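You operate a simulated robot arm through the tools that you are given. There is no shell and no other tool. Be economical: measure what you need, move in short steps, check, and stop when the job is done.

Carry out the task below with a simulated two-armed robot. There is one attempt and no reset: what you move stays moved.

## Task
Switch the stand brake on. Then take the sanding pad on the top of the back bench and put it away on the work end of the long bench. Then put two of the short axles from the top of the back bench on the top of the corner table. Then fetch the round cap from the top of the back bench and set it on the work mat. Then put the tall stem spacer on the shelf of the small plywood table. Then take the grey cup and put it on top of the box labelled empty. The order counts. Set down upright: grey cup. The stand brake goes to its stop.

Only the result counts: the job must be done as asked and must still hold three seconds after the hand-in. Knocking over, shifting, dropping, spilling or breaking anything else fails it. A push-on lid holds only when it is set on centred and level and pressed home; a screw cap is set on level and turned clockwise until tight.

## Robot
Two 7-joint arms with two-finger parallel grippers on one trunk, on a base that drives. Base frame: it is fixed to the floor where the robot stands at the start and does not move with it; the origin is under the middle of the robot, x ahead of it, y to its left, z up. Units: mm, rad, N and s.
The left shoulder is at the start at [60, 189, 1160], the right one opposite. With the tool pointing down near the work surface each hand reaches from about 100 to 640 mm from the robot's upright axis, wherever it stands, measured 20 degrees to its own side. Places, roughly: box labelled empty [-2250, -1250, 750]; grey cup (8x7x9 cm) [-2500, -900, 1200]; round cap (5x5x2 cm) [-2200, -2200, 800]; sanding pad (8x5x3 cm) [-1200, -1700, 800]; shelf of the small plywood table [-3500, 1100, 300]; short axle (3x3x7 cm) [-1500, -2400, 800]; short axle (3x3x8 cm) [-2000, -2200, 900]; stand brake [800, 0, 900]; tall stem spacer (3x3x3 cm) [-2300, -1900, 800]; top of the corner table [-4300, 1500, 800]; work end of the long bench [700, -900, 800]; work mat [-5500, 300, 700]. Payload 3.43 kg a hand.
Tool frame (each hand has its own): the origin (TCP) lies between the finger pads and is the grasp point; the fingertips stand 30 mm ahead of it; z points along the fingers, y is the line along which they close. The gripper opens to 94 mm. The fingers are 28 mm wide and 10 mm thick; the gripper's body (50 by 96 mm) begins 55 mm behind the TCP.
Orientation is that of the tool frame in the base frame, as a unit quaternion [x, y, z, w]. With the fingers straight down and closing along the base's y, the tool's x points along the base's -x, its y along +y and its z along -z.

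## Interface
- The arms move only by the tool nudge_tool. It takes "left_plan", "right_plan" or both (then of equal length, played together; a hand with none holds still); each is a list that holds one entry, the list of rows, each a list of 7 numbers: the gripper command, from -1 (shut) to 1 (fully open), values between in proportion, then the shift along the base's x, y, z in mm, then the turn, a rotation vector about the base's x, y, z in rad. In form: [[[claw, x, y, z, ax, ay, az], ...]]. A call has 1 to 10 rows; each row is the pose to reach, as a shift and turn from the pose commanded when the call began. Rows are played at 5 a second. More than 50 mm and 0.15 rad between two rows, or a gripper value outside its range, and nothing of the call is played. A pose out of reach is approached as far as the arm can. The call stops where the force on the tool passes 40 N (or 10 N more than at its start, if that is more) or the arm is blocked; 0.2 s more then pass. Each finger travels about 153 mm/s and halts on what it meets, pressing with about 32 N; the grip force reading is that of the motor and also rises with nothing between the fingers. The clock runs only during rows and for 0.2 s after the last one: add rows that repeat a pose to give the fingers time. The reply holds the time, the measured pose of the TCP, the force on the tool along the base axes, the opening and the grip force, in the units named above and with some noise, with the torque about the TCP (base axes, N m) and any sound that the robot's microphone picked up.
- Cameras (640 x 400 px; columns grow to the right, rows downward): "scene" is now at [10.7, -12.8, 1701.6]; the picture's right is [-0.18, -0.98, 0.00], its down [-0.81, 0.15, -0.57] and it looks along [0.56, -0.10, -0.82] (base axes); focal length 248 px, centre (320, 200). "left" rides on the left gripper at [76, -14, -102] in its tool frame; the picture's right is [0.18, 0.98, 0.00], its down [-0.75, 0.14, -0.64] and it looks along [-0.63, 0.12, 0.77] (tool axes); focal length 243 px, centre (320, 200). "right" rides on the right gripper at [76, 14, -103] in its tool frame; the picture's right is [-0.18, 0.98, 0.00], its down [-0.75, -0.14, -0.64] and it looks along [-0.63, -0.12, 0.77] (tool axes); focal length 243 px, centre (320, 200). There is no depth. A picture from a camera that has moved, and an enlarged one, comes with that camera's place and axes in the base frame and with its lens.
- grab_frame(camera): a new picture of that camera. It takes no simulated time.
- raise_lower(by): slides the trunk up (or, below 0, down) by that many mm; the arms and the scene camera ride with it, the base frame stays. It gives what a move gives, with no picture.
- roll_base(legs): drives the robot by 1 to 6 legs, each [ahead, left, turn to the left] in mm, mm and rad, along the robot's own axes; the way and the turn of a leg run together, so that a leg with both is an arc; at most 1500 mm and 3.142 rad a leg. The arms and the cameras ride along, it lands a little off, and it stops where it bumps. It gives what a move gives.
- aim_head(pan, tilt): turns the head with the scene camera to pan (to the left, within 1.501 rad either way) and tilt (down, from -0.506 to 1.204), counted from straight ahead of the robot. It gives what a move gives.
- zoom(camera, box): a new picture of the part [left, top, right, bottom] of that camera's present view, enlarged. It takes no simulated time.
- finish_job(): hands the job in; it is judged then, once.

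Work in short steps. Places have to be worked out from the pictures, the camera data and where the tool is seen: move nearer, look again, correct. Check each grasp and each placing, and mend what went wrong. You have 196 turns and 172 pictures in all, those below and enlarged ones among them. Open the grippers and draw the arms clear of the work before you hand the job in, unless the task says otherwise; then end with one line.

The tools are called after "Call:" by a JSON object that holds its "name" and its "arguments". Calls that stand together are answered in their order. nudge_tool: Moves the arms, as the interface text tells. Its arguments: {"type":"object","properties":{"left_plan":{"type":"array"},"right_plan":{"type":"array"}},"required":[]} The other tools are called the same way: raise_lower (by) slides the trunk up or down; roll_base (legs) drives the base; aim_head (pan, tilt) turns the head that bears the scene camera; grab_frame (camera) takes a picture; zoom (camera, box) takes an enlarged picture of a part of a camera's view; finish_job () hands the job in.

At the start:

```text
t: 0.0
left_position: [330.5, 112.2, 1234.4]
left_tool_rot: [-0.001, 1.0, 0.0, 0.0]
left_contact_force: [0.6, -0.3, 0.1]
left_wrist_torque: [0.01, 0.0, 0.04]
left_grip_width: 93.9
left_grip_force: 0.1
right_position: [321.7, -134.1, 1212.8]
right_tool_rot: [0.0, 1.0, 0.0, 0.0]
right_contact_force: [-0.1, -0.1, 0.5]
right_wrist_torque: [0.01, -0.02, 0.01]
right_grip_width: 94.0
right_grip_force: 0.1
trunk travel left (down, up): [-832.0, 158.0]
robot x, y, heading: [1.3, 1.0, 0.001]
head pan, tilt: [-0.183, 0.965]
```

scene: 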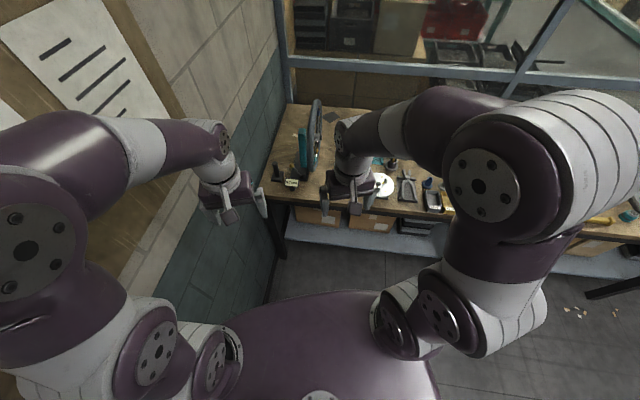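
right: 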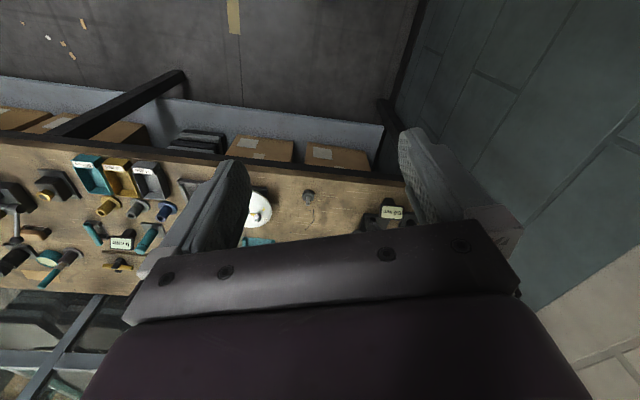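
left: 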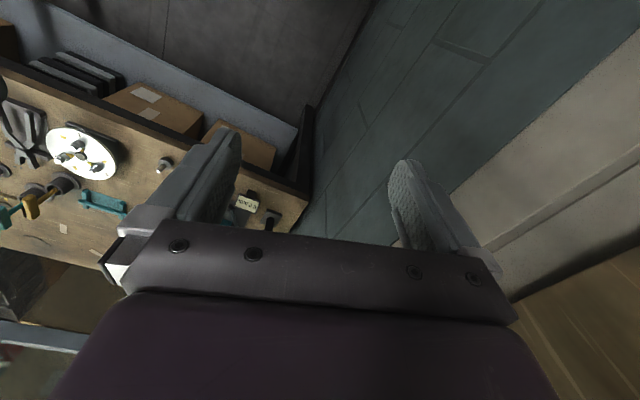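

The bench is ahead, with a labelled device at its left end that could be the stand brake. I zoom in on it.

Call:
{"name": "zoom", "arguments": {"camera": "scene", "box": [240, 80, 480, 230]}}

Call:
{"name": "zoom", "arguments": {"camera": "left", "box": [0, 60, 320, 260]}}

```text
2.67 times, centred on (360, 155) of scene
camera zoom: at [10.7, -12.8, 1701.6], right [-0.18, -0.98, 0.0], down [-0.81, 0.15, -0.57], along [0.56, -0.1, -0.82], focal length 660 px, centre (213, 320)
```

zoom: 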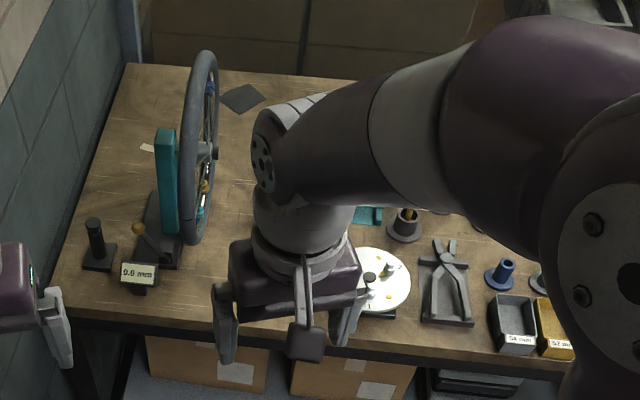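

```text
2.00 times, centred on (160, 160) of left
camera zoom: at [256.4, 96.7, 1336.4], right [-0.18, 0.98, 0.0], down [0.75, 0.14, 0.64], along [0.63, 0.12, -0.77], focal length 485 px, centre (640, 280)
```

zoom: 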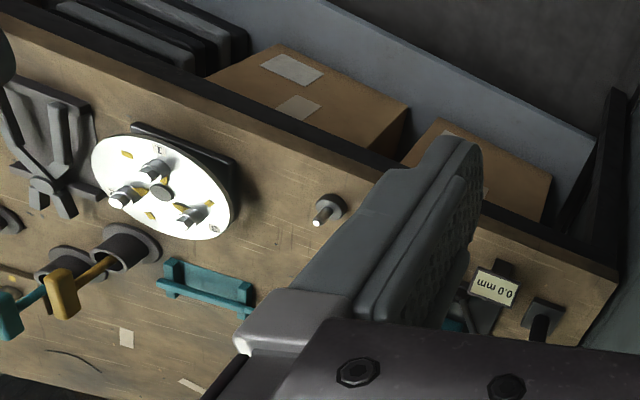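

The lever with the yellow knob at the foot of the wheel stand may be the brake. I look closer.

Call:
{"name": "zoom", "arguments": {"camera": "scene", "box": [265, 95, 345, 200]}}

```text
3.81 times, centred on (305, 148) of scene
camera zoom: at [10.7, -12.8, 1701.6], right [-0.18, -0.98, 0.0], down [-0.81, 0.15, -0.57], along [0.56, -0.1, -0.82], focal length 943 px, centre (377, 400)
```

zoom: 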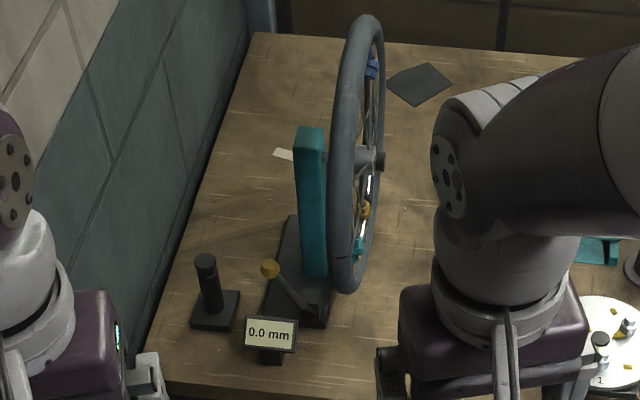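

I move the left hand towards the lever for a nearer view.

Call:
{"name": "nudge_tool", "arguments": {"left_plan": [[[1, 40, -9, -12, 0, 0, 0], [1, 80, -18, -25, 0, 0, 0], [1, 120, -27, -38, 0, 0, 0], [1, 160, -36, -50, 0, 0, 0], [1, 200, -45, -62, 0, 0, 0], [1, 240, -54, -75, 0, 0, 0], [1, 280, -63, -88, 0, 0, 0], [1, 310, -70, -100, 0, 0, 0]]]}}

Call:
{"name": "grab_frame", "arguments": {"camera": "left"}}

Call:
{"name": "grab_frame", "arguments": {"camera": "scene"}}

```text
t: 1.8
left_position: [566.7, 61.6, 1096.9]
left_tool_rot: [0.0, 1.0, -0.001, 0.009]
left_contact_force: [0.4, 0.8, 0.4]
left_wrist_torque: [0.02, -0.03, 0.0]
left_grip_width: 94.2
left_grip_force: 0.1
left hand out of reach, approached as far as the arm can: row 4, 5, 6, 7, 8
right_position: [323.3, -134.8, 1212.2]
right_tool_rot: [0.0, 1.0, 0.0, -0.001]
right_contact_force: [-0.3, -0.3, 0.7]
right_wrist_torque: [0.0, 0.03, 0.01]
right_grip_width: 94.2
right_grip_force: 0.1
trunk travel left (down, up): [-832.0, 158.0]
robot x, y, heading: [0.2, -2.0, 0.0]
head pan, tilt: [-0.183, 0.965]
```

```text
165 pictures are left
camera left: at [489.8, 46.3, 1197.6], right [-0.18, 0.98, -0.01], down [0.74, 0.14, 0.66], along [0.65, 0.11, -0.76], focal length 243 px, centre (320, 200)
```

left: 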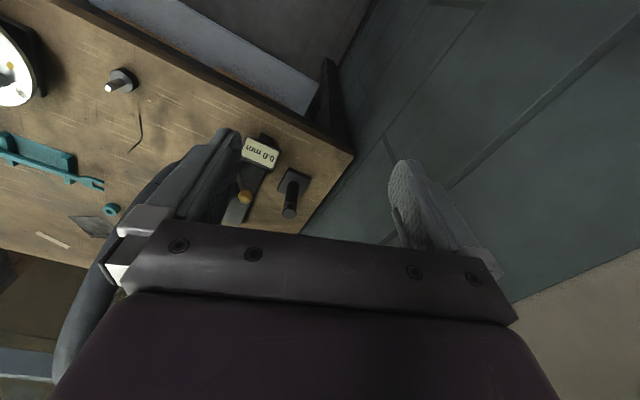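

```text
164 pictures are left
camera scene: at [12.7, -12.9, 1701.7], right [-0.18, -0.98, 0.0], down [-0.81, 0.15, -0.57], along [0.56, -0.1, -0.82], focal length 248 px, centre (320, 200)
```

scene: 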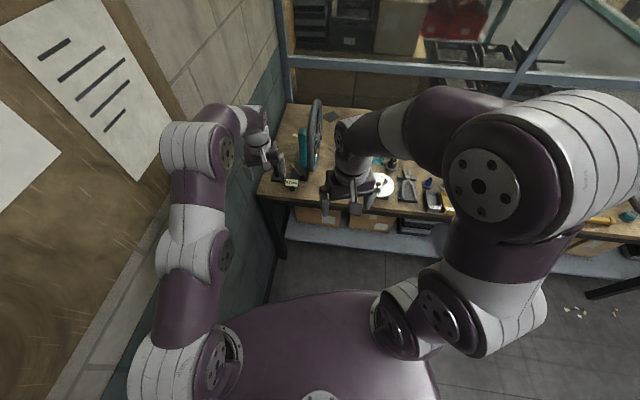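

Triangulating puts the yellow knob near [734, -23, 930]. I drive 120 mm nearer and lower the trunk 150 mm, after looking closely at the lever.

Call:
{"name": "zoom", "arguments": {"camera": "left", "box": [210, 120, 340, 240]}}

Call:
{"name": "zoom", "arguments": {"camera": "scene", "box": [270, 130, 330, 200]}}

```text
3.33 times, centred on (275, 180) of left
camera zoom: at [489.8, 46.3, 1197.6], right [-0.18, 0.98, -0.01], down [0.74, 0.14, 0.66], along [0.65, 0.11, -0.76], focal length 809 px, centre (470, 267)
```

zoom: 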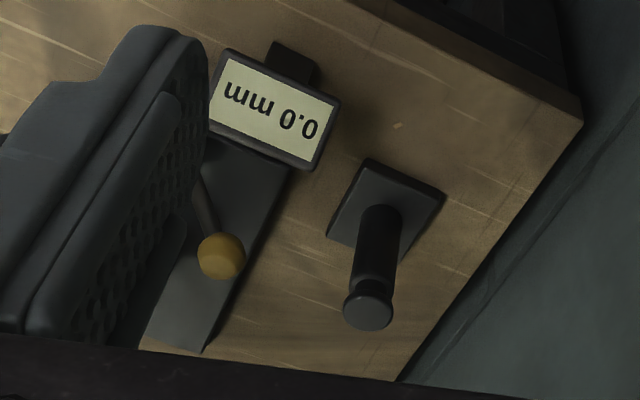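

```text
5.71 times, centred on (300, 165) of scene
camera zoom: at [12.7, -12.9, 1701.7], right [-0.18, -0.98, 0.0], down [-0.81, 0.15, -0.57], along [0.56, -0.1, -0.82], focal length 1414 px, centre (434, 400)
```

zoom: 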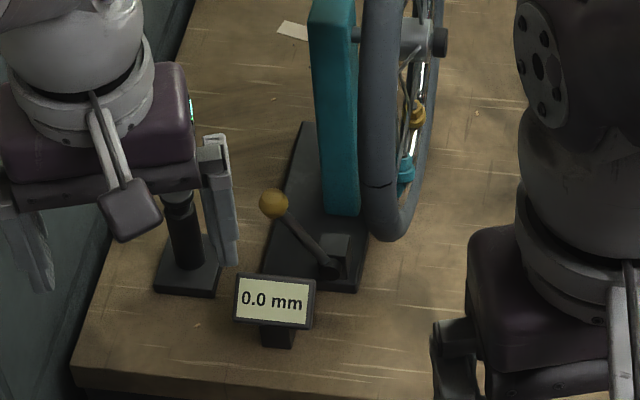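

The lever seems to pivot near [739, -60, 840], leaning towards +y, so it swings in the y-z plane. I drive nearer.

Call:
{"name": "nudge_tool", "arguments": {"left_plan": [[[1, -40, 10, 20, 0, 0, 0], [1, -80, 20, 40, 0, 0, 0], [1, -120, 30, 60, 0, 0, 0]]]}}

Call:
{"name": "roll_base", "arguments": {"legs": [[110, 0, 0]]}}

Call:
{"name": "raise_lower", "arguments": {"by": -100}}

Call:
{"name": "grab_frame", "arguments": {"camera": "scene"}}

```text
t: 2.6
left_position: [444.2, 91.9, 1159.6]
left_tool_rot: [0.0, 1.0, 0.0, 0.001]
left_contact_force: [-0.4, -0.1, 0.1]
left_wrist_torque: [0.01, -0.02, 0.01]
left_grip_width: 93.9
left_grip_force: 0.0
right_position: [321.2, -134.9, 1213.8]
right_tool_rot: [0.0, 1.0, 0.0, 0.002]
right_contact_force: [-0.1, 0.1, 0.0]
right_wrist_torque: [0.01, -0.05, 0.04]
right_grip_width: 94.0
right_grip_force: 0.1
trunk travel left (down, up): [-832.0, 158.0]
robot x, y, heading: [-0.4, -3.6, 0.002]
head pan, tilt: [-0.183, 0.965]
```

```text
t: 3.8
left_position: [556.7, 91.4, 1159.5]
left_tool_rot: [0.0, 1.0, 0.0, 0.001]
left_contact_force: [0.8, -1.1, -0.1]
left_wrist_torque: [0.0, 0.03, 0.04]
left_grip_width: 94.2
left_grip_force: 0.0
right_position: [432.6, -134.5, 1213.3]
right_tool_rot: [-0.001, 1.0, 0.0, 0.001]
right_contact_force: [-0.2, 0.7, 0.0]
right_wrist_torque: [0.0, -0.01, 0.0]
right_grip_width: 94.1
right_grip_force: 0.0
trunk travel left (down, up): [-832.0, 158.0]
robot x, y, heading: [107.7, 3.2, 0.003]
head pan, tilt: [-0.183, 0.965]
```

```text
t: 5.1
left_position: [557.1, 90.7, 1059.7]
left_tool_rot: [0.0, 1.0, 0.0, -0.001]
left_contact_force: [0.2, -0.5, 0.9]
left_wrist_torque: [0.01, -0.01, -0.01]
left_grip_width: 94.3
left_grip_force: 0.1
right_position: [431.9, -135.5, 1112.5]
right_tool_rot: [0.0, 1.0, 0.001, -0.001]
right_contact_force: [-0.1, -0.2, 0.6]
right_wrist_torque: [0.0, 0.0, 0.0]
right_grip_width: 93.8
right_grip_force: 0.1
trunk travel left (down, up): [-732.0, 258.0]
robot x, y, heading: [107.2, 0.1, -0.001]
head pan, tilt: [-0.183, 0.965]
```

```text
161 pictures are left
camera scene: at [120.9, -12.8, 1601.7], right [-0.18, -0.98, 0.0], down [-0.81, 0.15, -0.57], along [0.56, -0.1, -0.82], focal length 248 px, centre (320, 200)
```

scene: 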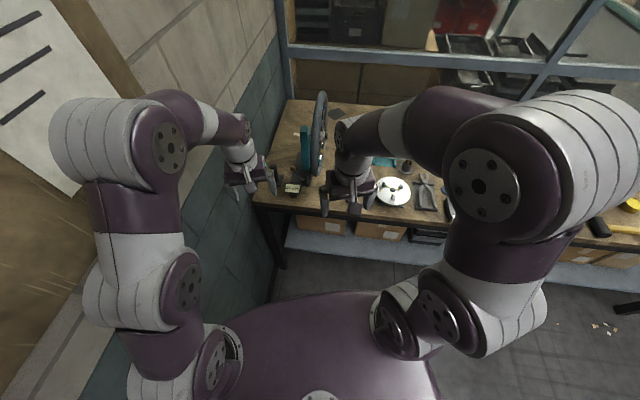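

Now I recheck the lever from here.

Call:
{"name": "zoom", "arguments": {"camera": "scene", "box": [260, 130, 350, 210]}}

Call:
{"name": "zoom", "arguments": {"camera": "right", "box": [200, 100, 520, 300]}}

```text
5.00 times, centred on (305, 170) of scene
camera zoom: at [120.9, -12.8, 1601.7], right [-0.18, -0.98, 0.0], down [-0.81, 0.15, -0.57], along [0.56, -0.1, -0.82], focal length 1238 px, centre (395, 350)
```

zoom: 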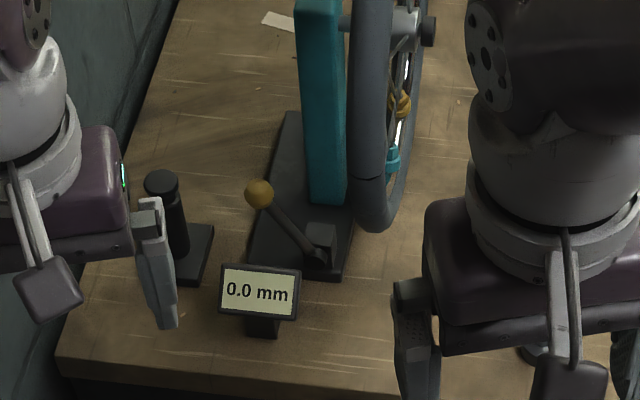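

```text
2.00 times, centred on (360, 200) of right
camera zoom: at [356.0, -120.0, 1216.4], right [0.18, 0.98, 0.0], down [0.75, -0.14, 0.64], along [0.63, -0.12, -0.77], focal length 485 px, centre (240, 200)
```

zoom: 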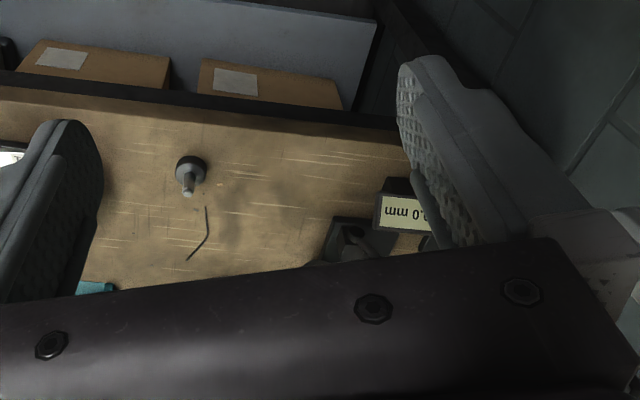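

I check the knob in the left camera as well.

Call:
{"name": "grab_frame", "arguments": {"camera": "left"}}

```text
158 pictures are left
camera left: at [482.2, 76.7, 1161.7], right [-0.18, 0.98, 0.0], down [0.75, 0.14, 0.64], along [0.63, 0.12, -0.77], focal length 243 px, centre (320, 200)
```

left: 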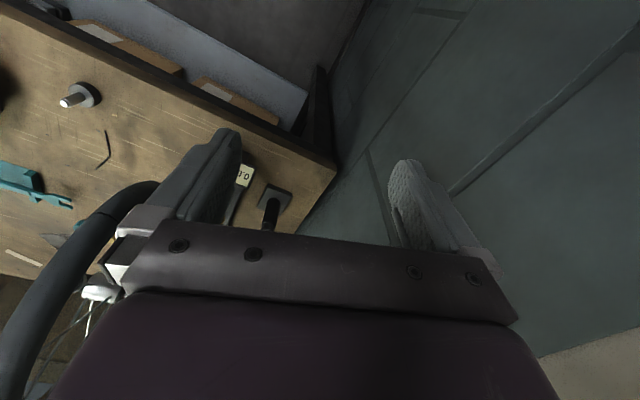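

The finger hides it. I close the left hand, which pushing needs anyway, move over a little and look again.

Call:
{"name": "nudge_tool", "arguments": {"left_plan": [[[-1, 40, -10, 0, 0, 0, 0], [-1, 80, -20, 0, 0, 0, 0], [-1, 80, -20, 0, 0, 0, 0], [-1, 80, -20, 0, 0, 0, 0]]]}}

Call:
{"name": "grab_frame", "arguments": {"camera": "left"}}

```text
t: 6.1
left_position: [629.8, 72.5, 1051.4]
left_tool_rot: [0.0, 1.0, 0.0, 0.0]
left_contact_force: [-0.3, 0.6, 0.3]
left_wrist_torque: [-0.01, -0.02, 0.04]
left_grip_width: 0.1
left_grip_force: 31.8
left hand out of reach, approached as far as the arm can: row 2, 3, 4
right_position: [433.0, -134.0, 1111.6]
right_tool_rot: [0.001, 1.0, 0.0, 0.0]
right_contact_force: [-0.1, -0.3, -0.1]
right_wrist_torque: [-0.01, 0.03, 0.03]
right_grip_width: 94.1
right_grip_force: 0.1
trunk travel left (down, up): [-732.0, 258.0]
robot x, y, heading: [113.2, -0.9, -0.001]
head pan, tilt: [-0.183, 0.965]
```

```text
157 pictures are left
camera left: at [554.1, 57.8, 1153.1], right [-0.18, 0.98, 0.0], down [0.75, 0.14, 0.64], along [0.63, 0.12, -0.77], focal length 243 px, centre (320, 200)
```

left: 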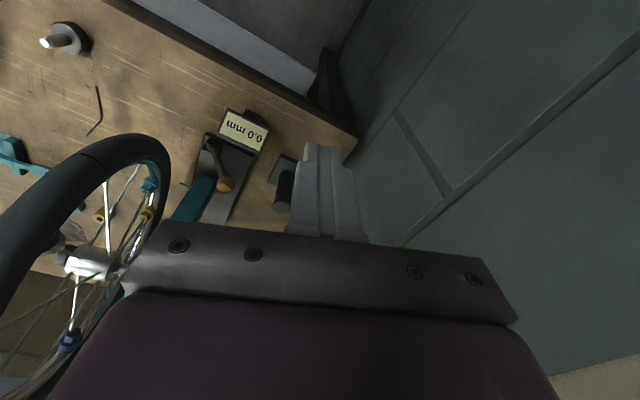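

Knob at about [747, -23, 914], pivot near [719, -60, 855]. I zoom in to judge the hinge.

Call:
{"name": "zoom", "arguments": {"camera": "left", "box": [180, 100, 280, 220]}}

```text
3.33 times, centred on (230, 160) of left
camera zoom: at [554.1, 57.8, 1153.1], right [-0.18, 0.98, 0.0], down [0.75, 0.14, 0.64], along [0.63, 0.12, -0.77], focal length 809 px, centre (620, 333)
```

zoom: 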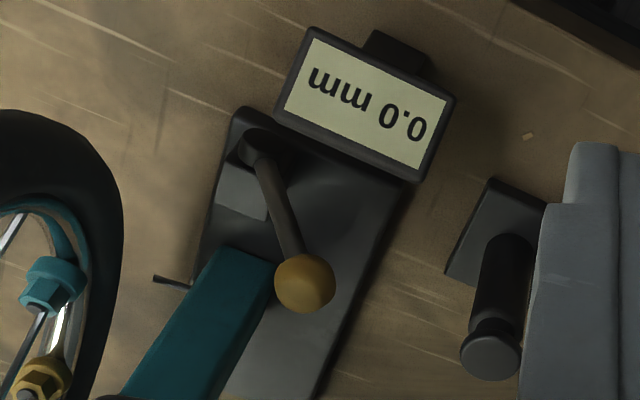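

The hub is at about [749, -66, 822] with its axle along x, and the lever leans 25° towards +y. I raise the trunk and roll 90 mm nearer so the hand can reach down beside the knob.

Call:
{"name": "roll_base", "arguments": {"legs": [[90, 0, 0]]}}

Call:
{"name": "nudge_tool", "arguments": {"left_plan": [[[-1, 15, -20, -40, 0, 0, 0], [-1, 25, -30, -80, 0, 0, 0], [-1, 30, -35, -105, 0, 0, 0]]]}}

Call:
{"name": "grab_frame", "arguments": {"camera": "left"}}

Call:
{"name": "zoom", "arguments": {"camera": "scene", "box": [230, 110, 390, 210]}}

```text
t: 7.2
left_position: [720.2, 70.9, 1051.3]
left_tool_rot: [0.002, 1.0, 0.0, 0.0]
left_contact_force: [-0.5, -0.1, -0.3]
left_wrist_torque: [-0.02, -0.01, 0.02]
left_grip_width: 0.0
left_grip_force: 31.6
right_position: [523.4, -136.0, 1113.3]
right_tool_rot: [0.002, 1.0, 0.0, 0.0]
right_contact_force: [0.7, 1.2, -0.4]
right_wrist_torque: [-0.03, 0.03, 0.03]
right_grip_width: 94.1
right_grip_force: 0.2
trunk travel left (down, up): [-732.0, 258.0]
robot x, y, heading: [199.4, -2.4, -0.003]
head pan, tilt: [-0.183, 0.965]
```

```text
t: 8.0
left_position: [749.3, 33.8, 946.7]
left_tool_rot: [0.001, 1.0, 0.0, 0.0]
left_contact_force: [-0.6, -0.1, -0.4]
left_wrist_torque: [-0.01, 0.01, 0.01]
left_grip_width: 0.1
left_grip_force: 32.3
right_position: [522.8, -136.7, 1112.6]
right_tool_rot: [0.002, 1.0, -0.001, 0.0]
right_contact_force: [0.4, -0.2, -0.6]
right_wrist_torque: [0.01, 0.01, -0.03]
right_grip_width: 93.9
right_grip_force: 0.0
trunk travel left (down, up): [-732.0, 258.0]
robot x, y, heading: [204.9, 2.3, -0.0]
head pan, tilt: [-0.183, 0.965]
```

```text
155 pictures are left
camera left: at [675.4, 20.1, 1048.1], right [-0.18, 0.98, 0.0], down [0.75, 0.14, 0.64], along [0.63, 0.12, -0.77], focal length 243 px, centre (320, 200)
```

left: 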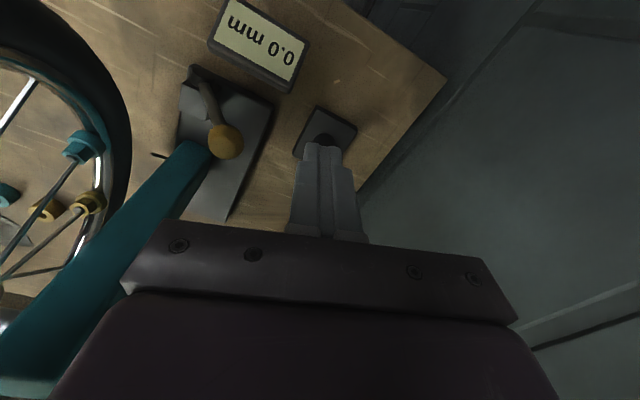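

```text
4.00 times, centred on (310, 160) of scene
camera zoom: at [211.4, -13.0, 1601.7], right [-0.18, -0.98, 0.0], down [-0.81, 0.15, -0.57], along [0.56, -0.11, -0.82], focal length 990 px, centre (360, 360)
```

zoom: 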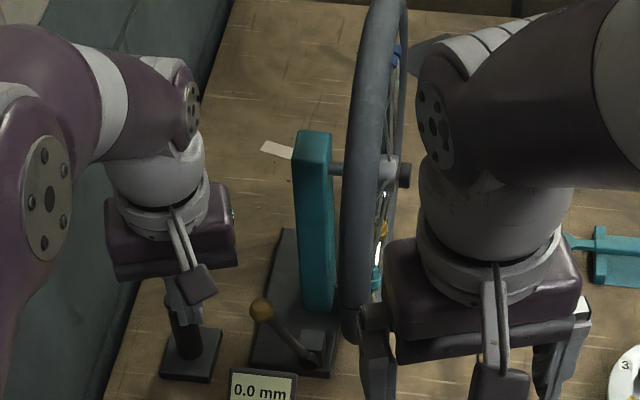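

The hand is beside the knob. I lean the fingers towards -y so that the body stays off the wheel, and lower to knob height at y ≈ 25.

Call:
{"name": "nudge_tool", "arguments": {"left_plan": [[[-1, -4, 5, 0, -0.13, 0, 0], [-1, -8, 10, 0, -0.26, 0, 0], [-1, -9, 10, -8, -0.4, 0, 0], [-1, -9, 0, -18, -0.4, 0, 0], [-1, -9, -10, -18, -0.4, 0, 0]]]}}

Call:
{"name": "grab_frame", "arguments": {"camera": "left"}}

```text
t: 9.2
left_position: [741.2, 25.5, 929.3]
left_tool_rot: [0.002, 0.98, -0.199, 0.0]
left_contact_force: [-0.6, 0.4, 0.2]
left_wrist_torque: [0.01, -0.01, 0.01]
left_grip_width: 0.0
left_grip_force: 31.7
right_position: [522.0, -136.1, 1113.5]
right_tool_rot: [0.002, 1.0, 0.001, 0.0]
right_contact_force: [-0.6, 0.2, -0.2]
right_wrist_torque: [0.0, 0.0, -0.01]
right_grip_width: 94.2
right_grip_force: 0.1
trunk travel left (down, up): [-732.0, 258.0]
robot x, y, heading: [197.3, 1.6, -0.01]
head pan, tilt: [-0.183, 0.965]
```

```text
153 pictures are left
camera left: at [665.8, 52.2, 1028.3], right [-0.18, 0.91, -0.38], down [0.75, 0.38, 0.54], along [0.63, -0.19, -0.75], focal length 243 px, centre (320, 200)
```

left: 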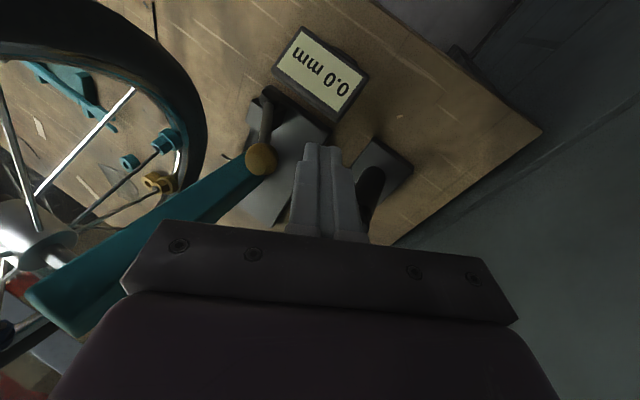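

The tips are beside the knob at its height. I push towards -y in small steps.

Call:
{"name": "nudge_tool", "arguments": {"left_plan": [[[-1, 0, -12, 0, 0, 0, 0], [-1, 0, -24, 0, 0, 0, 0], [-1, 0, -36, 0, 0, 0, 0], [-1, 0, -46, 0, 0, 0, 0]]]}}

Call:
{"name": "grab_frame", "arguments": {"camera": "left"}}

```text
t: 10.1
left_position: [736.8, -6.8, 935.4]
left_tool_rot: [0.001, 0.98, -0.201, 0.004]
left_contact_force: [-20.7, 19.3, 23.9]
left_wrist_torque: [0.01, 0.19, -0.15]
left_grip_width: 0.0
left_grip_force: 31.4
right_position: [517.3, -133.6, 1114.8]
right_tool_rot: [0.0, 1.0, -0.001, 0.002]
right_contact_force: [0.8, -0.8, -0.5]
right_wrist_torque: [0.01, -0.02, -0.03]
right_grip_width: 93.9
right_grip_force: 0.1
trunk travel left (down, up): [-732.0, 258.0]
robot x, y, heading: [199.0, 1.0, 0.006]
head pan, tilt: [-0.183, 0.965]
stopped in row 4 (left hand): the force on the tool passed its limit at 47 N (the readings are from after the stop); the commanded pose is now the measured one
```

```text
152 pictures are left
camera left: at [661.7, 20.4, 1034.1], right [-0.18, 0.9, -0.39], down [0.75, 0.38, 0.54], along [0.64, -0.19, -0.75], focal length 243 px, centre (320, 200)
```

left: 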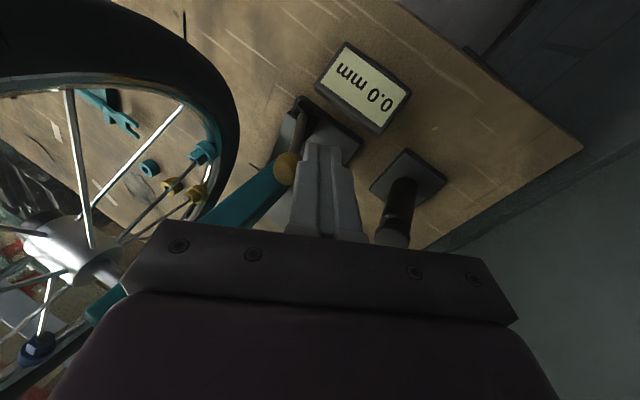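

Contact forces rose diagonally. I check with the scene camera whether the lever has moved.

Call:
{"name": "zoom", "arguments": {"camera": "scene", "box": [260, 150, 350, 220]}}

Call:
{"name": "zoom", "arguments": {"camera": "left", "box": [250, 80, 410, 220]}}

```text
5.71 times, centred on (305, 185) of scene
camera zoom: at [203.8, -9.4, 1602.1], right [-0.18, -0.98, 0.0], down [-0.81, 0.15, -0.57], along [0.56, -0.11, -0.82], focal length 1414 px, centre (406, 286)
```

zoom: 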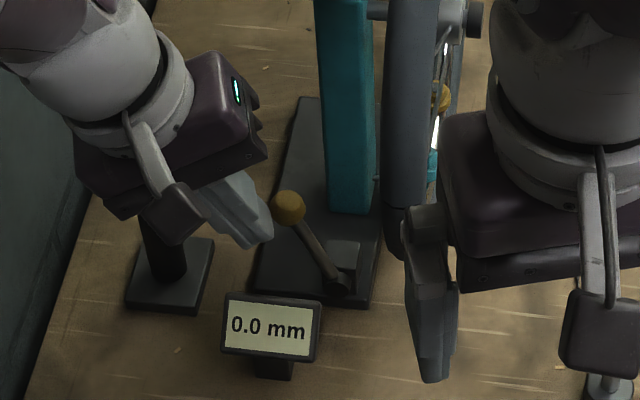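

```text
2.86 times, centred on (330, 150) of left
camera zoom: at [661.7, 20.4, 1034.1], right [-0.18, 0.9, -0.39], down [0.75, 0.38, 0.54], along [0.64, -0.19, -0.75], focal length 693 px, centre (291, 343)
```

zoom: 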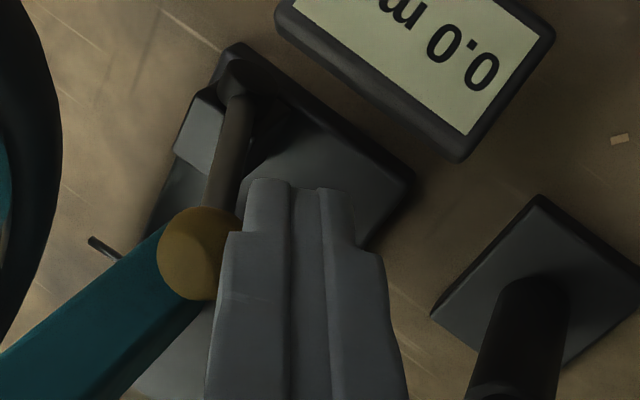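

The knob has moved about 12 mm with resistance. I back off, centre the finger on the knob (x +13, z -12), and look whether the lever stays.

Call:
{"name": "nudge_tool", "arguments": {"left_plan": [[[-1, 0, 15, 0, 0, 0, 0], [-1, 13, 15, -14, 0, 0, 0]]]}}

Call:
{"name": "zoom", "arguments": {"camera": "scene", "box": [260, 150, 350, 220]}}

```text
t: 10.7
left_position: [755.8, 4.9, 917.2]
left_tool_rot: [0.002, 0.98, -0.199, 0.002]
left_contact_force: [0.0, 0.0, 0.0]
left_wrist_torque: [0.0, 0.0, -0.02]
left_grip_width: 0.2
left_grip_force: 32.1
right_position: [522.4, -134.0, 1112.2]
right_tool_rot: [0.0, 1.0, 0.0, 0.0]
right_contact_force: [0.4, 0.2, -0.3]
right_wrist_torque: [-0.04, -0.01, -0.01]
right_grip_width: 93.9
right_grip_force: 0.2
trunk travel left (down, up): [-732.0, 258.0]
robot x, y, heading: [202.5, 3.5, -0.006]
head pan, tilt: [-0.183, 0.965]
```

```text
5.71 times, centred on (305, 185) of scene
camera zoom: at [211.3, -12.5, 1601.5], right [-0.18, -0.98, 0.0], down [-0.81, 0.15, -0.57], along [0.56, -0.1, -0.82], focal length 1414 px, centre (406, 286)
```

zoom: 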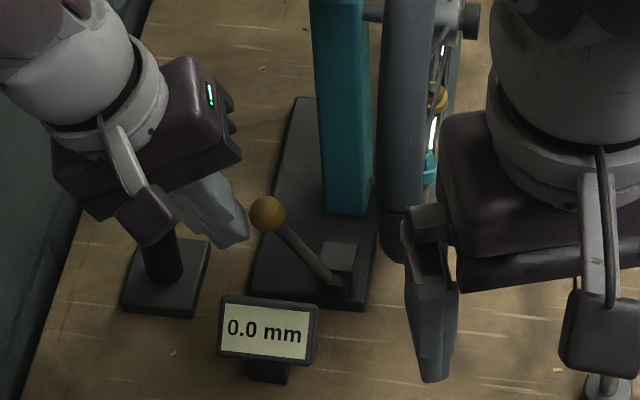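

The lever springs back, so there is an end stop or an over-centre spring. I straddle the knob with half-open fingers so that I can feel both directions.

Call:
{"name": "nudge_tool", "arguments": {"left_plan": [[[-1, 0, 12, 30, 0, 0, 0], [-1, -4, 12, 72, 0, 0, 0], [0.1, -8, 0, 72, 0, 0, 0], [0.1, -8, 0, 72, 0, 0, 0]]]}}

Call:
{"name": "grab_frame", "arguments": {"camera": "left"}}

```text
t: 11.7
left_position: [747.2, 5.1, 990.7]
left_tool_rot: [0.001, 0.98, -0.2, 0.003]
left_contact_force: [-0.3, -0.7, -0.2]
left_wrist_torque: [-0.04, 0.0, -0.01]
left_grip_width: 51.7
left_grip_force: 0.0
right_position: [522.2, -134.2, 1113.5]
right_tool_rot: [0.001, 1.0, 0.0, 0.0]
right_contact_force: [0.1, 0.1, -0.6]
right_wrist_torque: [-0.02, 0.03, 0.0]
right_grip_width: 94.0
right_grip_force: 0.0
trunk travel left (down, up): [-732.0, 258.0]
robot x, y, heading: [196.1, -0.1, -0.001]
head pan, tilt: [-0.183, 0.965]
```

```text
148 pictures are left
camera left: at [671.6, 33.1, 1089.1], right [-0.18, 0.9, -0.39], down [0.75, 0.38, 0.54], along [0.64, -0.19, -0.75], focal length 243 px, centre (320, 200)
```

left: 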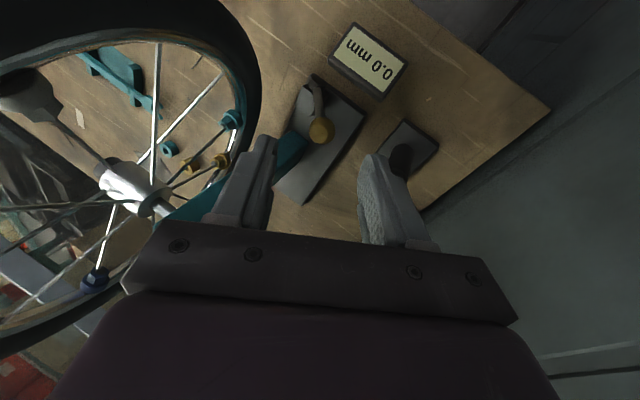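

The knob lies right between the fingers. I go down around it along the tool axis.

Call:
{"name": "nudge_tool", "arguments": {"left_plan": [[[0.1, 1, -10, -25, 0, 0, 0], [0.1, 2, -20, -50, 0, 0, 0], [0.1, 3, -29, -75, 0, 0, 0]]]}}

Call:
{"name": "grab_frame", "arguments": {"camera": "left"}}

```text
t: 12.5
left_position: [751.7, -25.3, 913.6]
left_tool_rot: [0.002, 0.98, -0.2, 0.002]
left_contact_force: [0.5, -0.5, 0.2]
left_wrist_torque: [0.02, 0.01, -0.07]
left_grip_width: 51.6
left_grip_force: 0.0
right_position: [522.2, -135.0, 1112.6]
right_tool_rot: [0.001, 1.0, 0.0, -0.001]
right_contact_force: [0.2, -0.1, 0.0]
right_wrist_torque: [0.0, -0.01, -0.01]
right_grip_width: 93.9
right_grip_force: 0.1
trunk travel left (down, up): [-732.0, 258.0]
robot x, y, heading: [197.1, -0.1, -0.004]
head pan, tilt: [-0.183, 0.965]
```

```text
147 pictures are left
camera left: at [675.0, 1.9, 1012.9], right [-0.18, 0.91, -0.38], down [0.75, 0.38, 0.54], along [0.64, -0.19, -0.75], focal length 243 px, centre (320, 200)
```

left: 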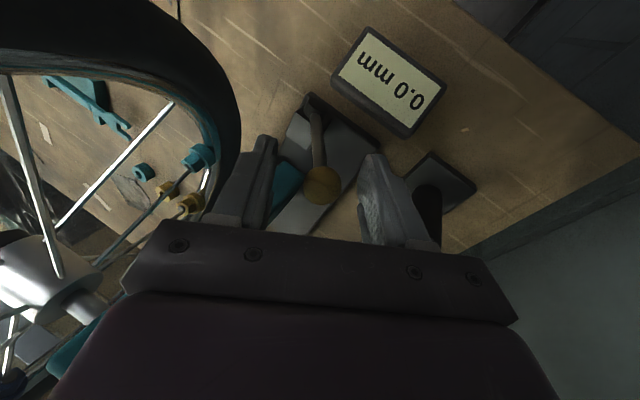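

The knob is straddled. I try +y first, gently.

Call:
{"name": "nudge_tool", "arguments": {"left_plan": [[[0.1, 0, 8, -2, 0, 0, 0], [0.1, 0, 16, -5, 0, 0, 0], [0.1, 0, 24, -8, 0, 0, 0], [0.1, 0, 30, -11, 0, 0, 0]]]}}

Call:
{"name": "grab_frame", "arguments": {"camera": "left"}}

```text
t: 13.5
left_position: [750.5, 0.9, 905.2]
left_tool_rot: [0.003, 0.98, -0.199, 0.006]
left_contact_force: [2.5, -25.6, 15.6]
left_wrist_torque: [-0.55, 0.14, -0.19]
left_grip_width: 67.9
left_grip_force: 14.4
right_position: [522.0, -138.7, 1112.3]
right_tool_rot: [0.002, 1.0, 0.001, 0.001]
right_contact_force: [-0.2, -0.2, -0.8]
right_wrist_torque: [0.02, 0.04, 0.0]
right_grip_width: 94.2
right_grip_force: 0.0
trunk travel left (down, up): [-732.0, 258.0]
robot x, y, heading: [201.8, -1.1, -0.002]
head pan, tilt: [-0.183, 0.965]
```

```text
146 pictures are left
camera left: at [673.9, 27.4, 1004.5], right [-0.18, 0.91, -0.39], down [0.75, 0.38, 0.54], along [0.64, -0.19, -0.74], focal length 243 px, centre (320, 200)
```

left: 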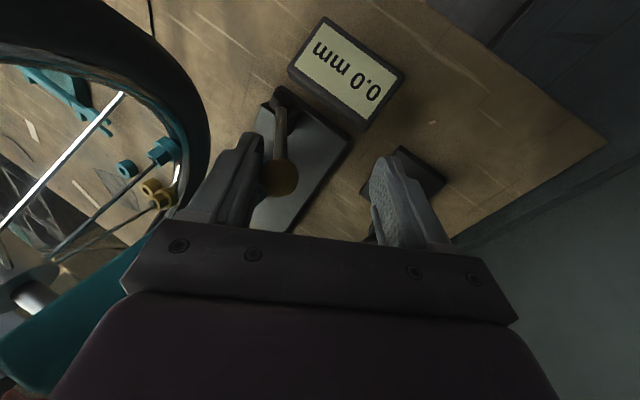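

+y is firm, with the finger itself giving way, while -y moved springily. So -y is the travel, against a spring. I grip the knob and take it along its arc.

Call:
{"name": "nudge_tool", "arguments": {"left_plan": [[[0.1, 0, -10, 4, 0, 0, 0], [0.1, 0, -26, 9, 0, 0, 0], [-0.7, 0, -26, 9, 0, 0, 0], [-1, 0, -26, 9, 0, 0, 0], [-1, 0, -26, 9, 0, 0, 0]]]}}

```text
t: 14.7
left_position: [750.6, -21.7, 910.9]
left_tool_rot: [0.002, 0.98, -0.199, 0.003]
left_contact_force: [0.0, -10.8, 2.4]
left_wrist_torque: [-0.11, -0.13, 0.01]
left_grip_width: 22.7
left_grip_force: 44.9
right_position: [523.0, -135.5, 1114.5]
right_tool_rot: [0.001, 1.0, 0.001, 0.0]
right_contact_force: [-1.0, 0.1, -0.7]
right_wrist_torque: [-0.04, 0.01, 0.0]
right_grip_width: 93.9
right_grip_force: 0.0
trunk travel left (down, up): [-732.0, 258.0]
robot x, y, heading: [203.6, 0.4, 0.001]
head pan, tilt: [-0.183, 0.965]
```

Knob gripped (22.7 mm). Now I follow the arc towards -y past the middle.

Call:
{"name": "nudge_tool", "arguments": {"left_plan": [[[-1, 0, -10, 3, 0, 0, 0], [-1, 0, -20, 6, 0, 0, 0], [-1, 0, -30, 8, 0, 0, 0], [-1, 0, -40, 10, 0, 0, 0], [-1, 0, -52, 10, 0, 0, 0]]]}}

Call:
{"name": "grab_frame", "arguments": {"camera": "left"}}

Call:
{"name": "zoom", "arguments": {"camera": "scene", "box": [260, 150, 350, 220]}}

```text
t: 15.8
left_position: [743.9, -55.4, 919.5]
left_tool_rot: [0.002, 0.981, -0.196, -0.003]
left_contact_force: [-10.8, 17.8, 16.9]
left_wrist_torque: [1.39, 0.95, -0.31]
left_grip_width: 23.1
left_grip_force: 45.1
right_position: [519.7, -132.1, 1115.5]
right_tool_rot: [-0.001, 1.0, -0.001, 0.002]
right_contact_force: [0.0, 0.3, -0.3]
right_wrist_torque: [-0.01, 0.0, -0.02]
right_grip_width: 94.3
right_grip_force: 0.1
trunk travel left (down, up): [-732.0, 258.0]
robot x, y, heading: [203.7, 3.1, 0.004]
head pan, tilt: [-0.183, 0.965]
stopped in row 5 (left hand): the force on the tool passed its limit at 42 N (the readings are from after the stop); the commanded pose is now the measured one
```

```text
145 pictures are left
camera left: at [670.0, -29.5, 1020.9], right [-0.18, 0.91, -0.38], down [0.76, 0.38, 0.54], along [0.63, -0.19, -0.76], focal length 243 px, centre (320, 200)
```

left: 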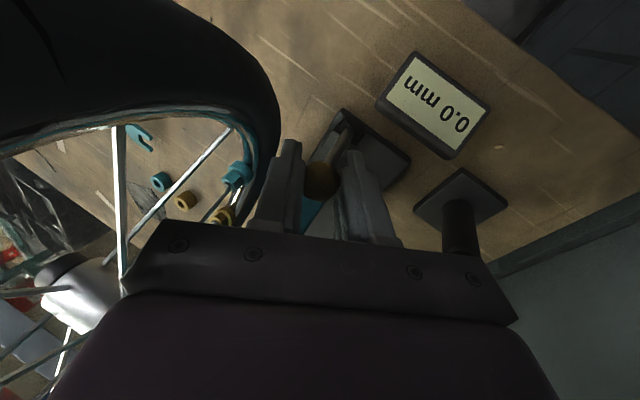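

```text
5.71 times, centred on (305, 185) of scene
camera zoom: at [206.1, -9.5, 1602.2], right [-0.18, -0.98, 0.0], down [-0.81, 0.15, -0.57], along [0.56, -0.1, -0.82], focal length 1414 px, centre (406, 286)
```

zoom: 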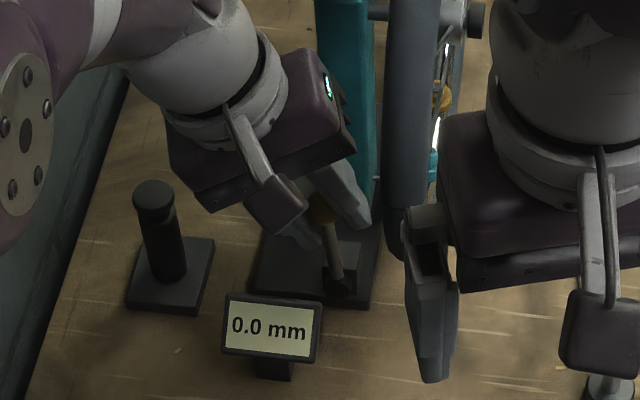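

The lever is nearly upright. The stand is turned about 20°, so the knob also travels in -x, which explains the x force. I continue along (-0.37, -0.93).

Call:
{"name": "nudge_tool", "arguments": {"left_plan": [[[-1, -6, -4, 0, 0, 0, 0], [-1, -9, -12, 1, 0, 0, 0], [-1, -12, -22, 1, 0, 0, 0], [-1, -16, -32, 0, 0, 0, 0], [-1, -20, -42, -3, 0, 0, 0]]]}}

Call:
{"name": "grab_frame", "arguments": {"camera": "left"}}

Call:
{"name": "zoom", "arguments": {"camera": "scene", "box": [260, 150, 350, 220]}}

```text
t: 16.4
left_position: [741.2, -63.4, 921.7]
left_tool_rot: [0.0, 0.981, -0.195, 0.003]
left_contact_force: [-0.8, 21.2, 7.0]
left_wrist_torque: [1.8, -0.01, -0.05]
left_grip_width: 25.5
left_grip_force: 44.9
right_position: [521.7, -132.1, 1113.5]
right_tool_rot: [-0.002, 1.0, 0.0, 0.001]
right_contact_force: [-0.9, -1.2, -0.1]
right_wrist_torque: [0.05, -0.02, -0.01]
right_grip_width: 94.1
right_grip_force: 0.0
trunk travel left (down, up): [-732.0, 258.0]
robot x, y, heading: [200.3, 1.8, 0.005]
head pan, tilt: [-0.183, 0.965]
stopped in row 3 (left hand): the force on the tool passed its limit at 47 N (the readings are from after the stop); the commanded pose is now the measured one
```

```text
143 pictures are left
camera left: at [666.4, -37.7, 1020.9], right [-0.18, 0.91, -0.38], down [0.75, 0.38, 0.54], along [0.64, -0.18, -0.75], focal length 243 px, centre (320, 200)
```

left: 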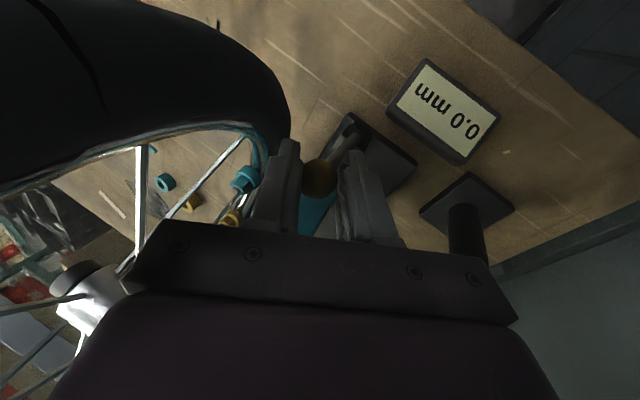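

```text
5.71 times, centred on (305, 185) of scene
camera zoom: at [208.6, -9.9, 1601.6], right [-0.18, -0.98, 0.0], down [-0.81, 0.15, -0.57], along [0.56, -0.1, -0.82], focal length 1414 px, centre (406, 286)
```

zoom: 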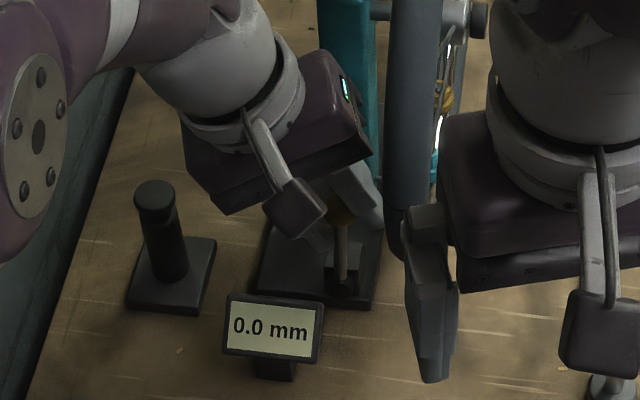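

The inner fingertip is nearly on the tyre and the tips are pressing the rod. I release, retreat up and out, turn the hand to match the stand, and will push only the knob with closed fingers.

Call:
{"name": "nudge_tool", "arguments": {"left_plan": [[[-0.2, 0, 0, 0, 0, 0, 0], [-0.2, 0, 6, 15, 0, 0, 0], [-0.2, 0, 18, 45, 0, 0, 0], [-0.2, 5, 28, 70, 0, 0, 0], [-1, 15, 45, 70, 0, 0, -0.13], [-1, 25, 65, 70, 0, 0, -0.26], [-1, 31, 80, 70, 0, 0, -0.38]]]}}

Call:
{"name": "grab_frame", "arguments": {"camera": "left"}}

Call:
{"name": "zoom", "arguments": {"camera": "scene", "box": [260, 150, 350, 220]}}

```text
t: 18.0
left_position: [732.6, 10.3, 971.2]
left_tool_rot: [0.173, 0.966, -0.192, -0.028]
left_contact_force: [0.0, -1.0, -1.1]
left_wrist_torque: [-0.02, -0.01, 0.0]
left_grip_width: 0.1
left_grip_force: 31.9
left hand out of reach, approached as far as the arm can: row 6, 7
right_position: [522.7, -133.7, 1112.2]
right_tool_rot: [-0.001, 1.0, 0.0, 0.001]
right_contact_force: [0.1, -0.2, -0.6]
right_wrist_torque: [-0.01, 0.0, 0.03]
right_grip_width: 94.1
right_grip_force: 0.1
trunk travel left (down, up): [-732.0, 258.0]
robot x, y, heading: [202.5, 2.3, 0.001]
head pan, tilt: [-0.183, 0.965]
```

```text
141 pictures are left
camera left: at [671.9, 61.4, 1069.4], right [0.15, 0.91, -0.38], down [0.83, 0.09, 0.55], along [0.54, -0.39, -0.75], focal length 243 px, centre (320, 200)
```

left: 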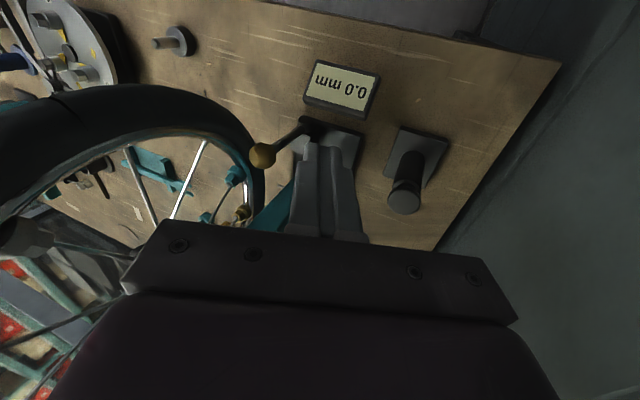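

```text
5.71 times, centred on (305, 185) of scene
camera zoom: at [210.5, -12.0, 1601.7], right [-0.18, -0.98, 0.0], down [-0.81, 0.15, -0.57], along [0.56, -0.1, -0.82], focal length 1414 px, centre (406, 286)
```

zoom: 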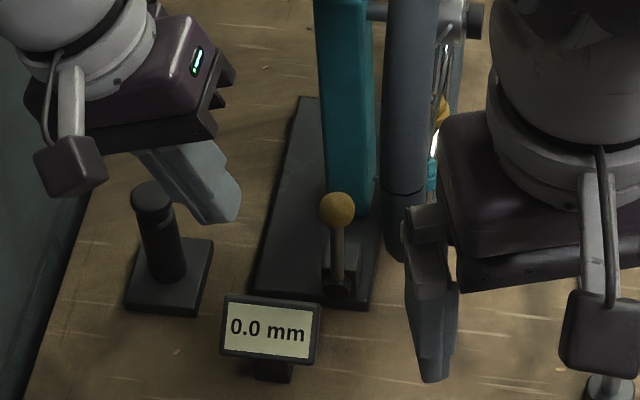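

The lever stays upright after release. I nudge the knob further with closed fingers to find out whether this is the stop.

Call:
{"name": "nudge_tool", "arguments": {"left_plan": [[[-1, 5, -5, -20, 0, 0, 0], [-1, 12, -15, -34, 0, 0, 0], [-1, 15, -30, -34, 0, 0, 0], [-1, 12, -42, -34, 0, 0, 0], [-1, 8, -52, -34, 0, 0, 0], [-1, 4, -62, -34, 0, 0, 0]]]}}

Call:
{"name": "zoom", "arguments": {"camera": "scene", "box": [260, 150, 350, 220]}}

```text
t: 19.4
left_position: [736.6, -50.0, 937.2]
left_tool_rot: [0.186, 0.963, -0.192, -0.035]
left_contact_force: [-0.5, 0.2, -0.1]
left_wrist_torque: [0.03, -0.01, 0.01]
left_grip_width: 0.0
left_grip_force: 31.9
left hand out of reach, approached as far as the arm can: row 1, 2, 3, 4, 5
right_position: [522.8, -133.0, 1112.3]
right_tool_rot: [0.0, 1.0, -0.001, 0.001]
right_contact_force: [-0.5, -0.2, -0.4]
right_wrist_torque: [0.0, -0.01, 0.04]
right_grip_width: 94.2
right_grip_force: 0.0
trunk travel left (down, up): [-732.0, 258.0]
robot x, y, heading: [197.8, -1.6, 0.0]
head pan, tilt: [-0.183, 0.965]
```

```text
5.71 times, centred on (305, 185) of scene
camera zoom: at [211.0, -12.4, 1601.6], right [-0.18, -0.98, 0.0], down [-0.81, 0.15, -0.57], along [0.56, -0.1, -0.82], focal length 1414 px, centre (406, 286)
```

zoom: 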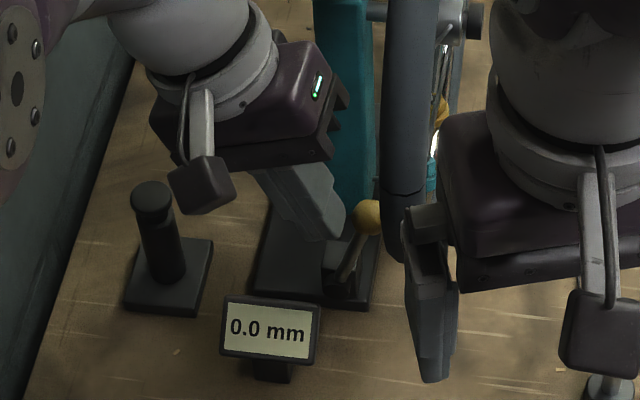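

It swings on freely, now past upright. I keep pushing along the arc.

Call:
{"name": "nudge_tool", "arguments": {"left_plan": [[[-1, -3, -8, -3, 0, 0, 0], [-1, -6, -16, -6, 0, 0, 0], [-1, -9, -24, -10, 0, 0, 0], [-1, -12, -32, -14, 0, 0, 0]]]}}

Call:
{"name": "zoom", "arguments": {"camera": "scene", "box": [260, 150, 350, 220]}}

Call:
{"name": "grab_frame", "arguments": {"camera": "left"}}

```text
t: 20.0
left_position: [736.3, -53.9, 935.0]
left_tool_rot: [0.181, 0.965, -0.189, -0.031]
left_contact_force: [-1.0, 28.8, 8.5]
left_wrist_torque: [0.49, 0.02, 0.02]
left_grip_width: 0.0
left_grip_force: 32.4
right_position: [522.9, -130.0, 1114.3]
right_tool_rot: [-0.003, 1.0, -0.001, 0.0]
right_contact_force: [-0.2, -0.2, -0.5]
right_wrist_torque: [0.01, -0.05, -0.03]
right_grip_width: 93.9
right_grip_force: 0.0
trunk travel left (down, up): [-732.0, 258.0]
robot x, y, heading: [198.5, -0.3, 0.009]
head pan, tilt: [-0.183, 0.965]
stopped in row 2 (left hand): the force on the tool passed its limit at 46 N (the readings are from after the stop); the commanded pose is now the measured one
```

```text
5.71 times, centred on (305, 185) of scene
camera zoom: at [209.2, -9.0, 1601.8], right [-0.18, -0.98, 0.0], down [-0.81, 0.14, -0.57], along [0.56, -0.1, -0.82], focal length 1414 px, centre (406, 286)
```

zoom: 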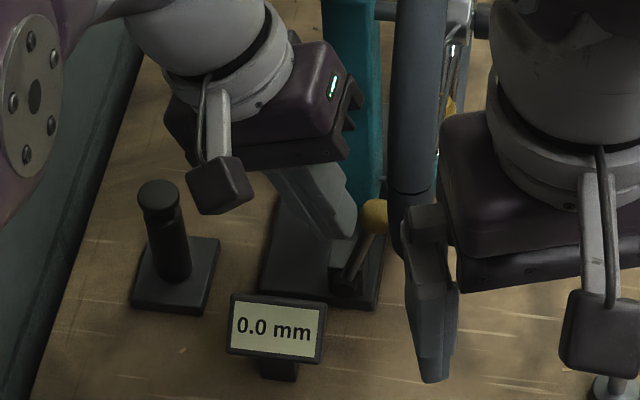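

```text
137 pictures are left
camera left: at [675.5, -2.4, 1034.8], right [0.16, 0.91, -0.37], down [0.83, 0.08, 0.55], along [0.53, -0.4, -0.75], focal length 243 px, centre (320, 200)
```

left: 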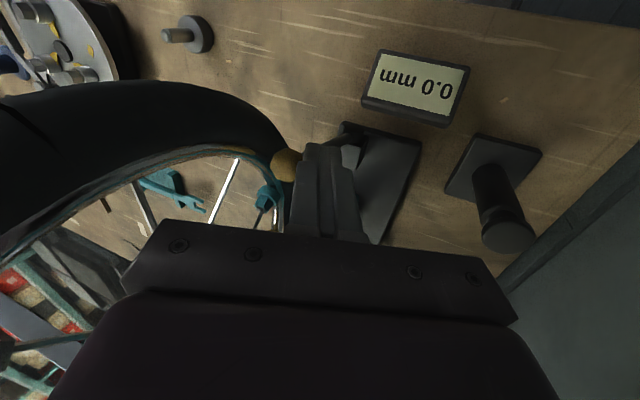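

A firm stop about 25° past upright, mirroring the start: brake on. I retreat and check it stays there.

Call:
{"name": "nudge_tool", "arguments": {"left_plan": [[[-1, 2, 20, 10, 0, 0, 0.1], [-1, 2, 45, 50, 0, 0, 0.2], [-1, -20, 60, 90, 0.13, 0, 0.3], [-1, -60, 70, 120, 0.26, 0, 0.35], [-1, -100, 80, 140, 0.39, 0, 0.37]]]}}

Call:
{"name": "zoom", "arguments": {"camera": "scene", "box": [260, 150, 350, 220]}}

```text
refused: row 3 steps farther than a row can; nothing moved
```

```text
5.71 times, centred on (305, 185) of scene
camera zoom: at [209.2, -9.0, 1601.8], right [-0.18, -0.98, 0.0], down [-0.81, 0.14, -0.57], along [0.56, -0.1, -0.82], focal length 1414 px, centre (406, 286)
```

zoom: 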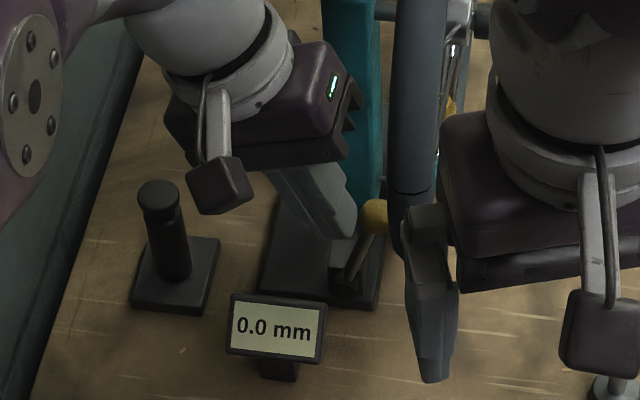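

I retry with smaller steps.

Call:
{"name": "nudge_tool", "arguments": {"left_plan": [[[-1, 2, 20, 10, 0, 0, 0.05], [-1, 2, 40, 40, 0, 0, 0.1], [-1, -15, 50, 75, 0.1, 0, 0.18], [-1, -50, 60, 100, 0.2, 0, 0.25], [-1, -90, 65, 120, 0.3, 0, 0.3], [-1, -130, 70, 135, 0.4, 0, 0.36]]]}}

Call:
{"name": "zoom", "arguments": {"camera": "scene", "box": [260, 150, 350, 220]}}

```text
t: 21.4
left_position: [605.3, 10.3, 1069.4]
left_tool_rot: [-0.003, 0.999, 0.002, -0.032]
left_contact_force: [-0.8, -0.2, 0.4]
left_wrist_torque: [0.03, -0.01, 0.0]
left_grip_width: 0.2
left_grip_force: 31.9
right_position: [521.1, -131.9, 1112.8]
right_tool_rot: [-0.001, 1.0, 0.0, 0.001]
right_contact_force: [-0.3, -0.2, 0.0]
right_wrist_torque: [0.01, -0.04, 0.01]
right_grip_width: 94.0
right_grip_force: 0.1
trunk travel left (down, up): [-732.0, 258.0]
robot x, y, heading: [197.7, 1.1, 0.004]
head pan, tilt: [-0.183, 0.965]
```

```text
5.71 times, centred on (305, 185) of scene
camera zoom: at [208.9, -11.8, 1601.6], right [-0.18, -0.98, 0.0], down [-0.81, 0.15, -0.57], along [0.56, -0.1, -0.82], focal length 1414 px, centre (406, 286)
```

zoom: 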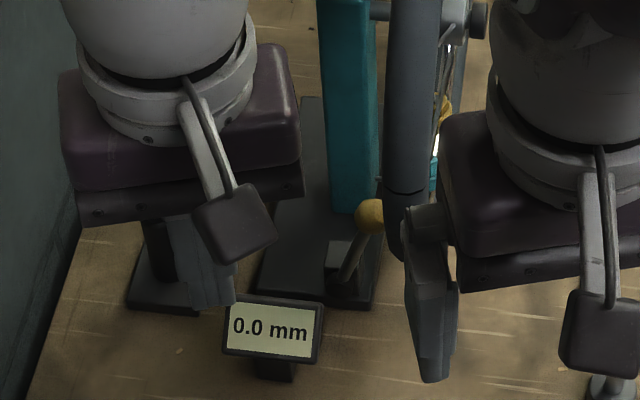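

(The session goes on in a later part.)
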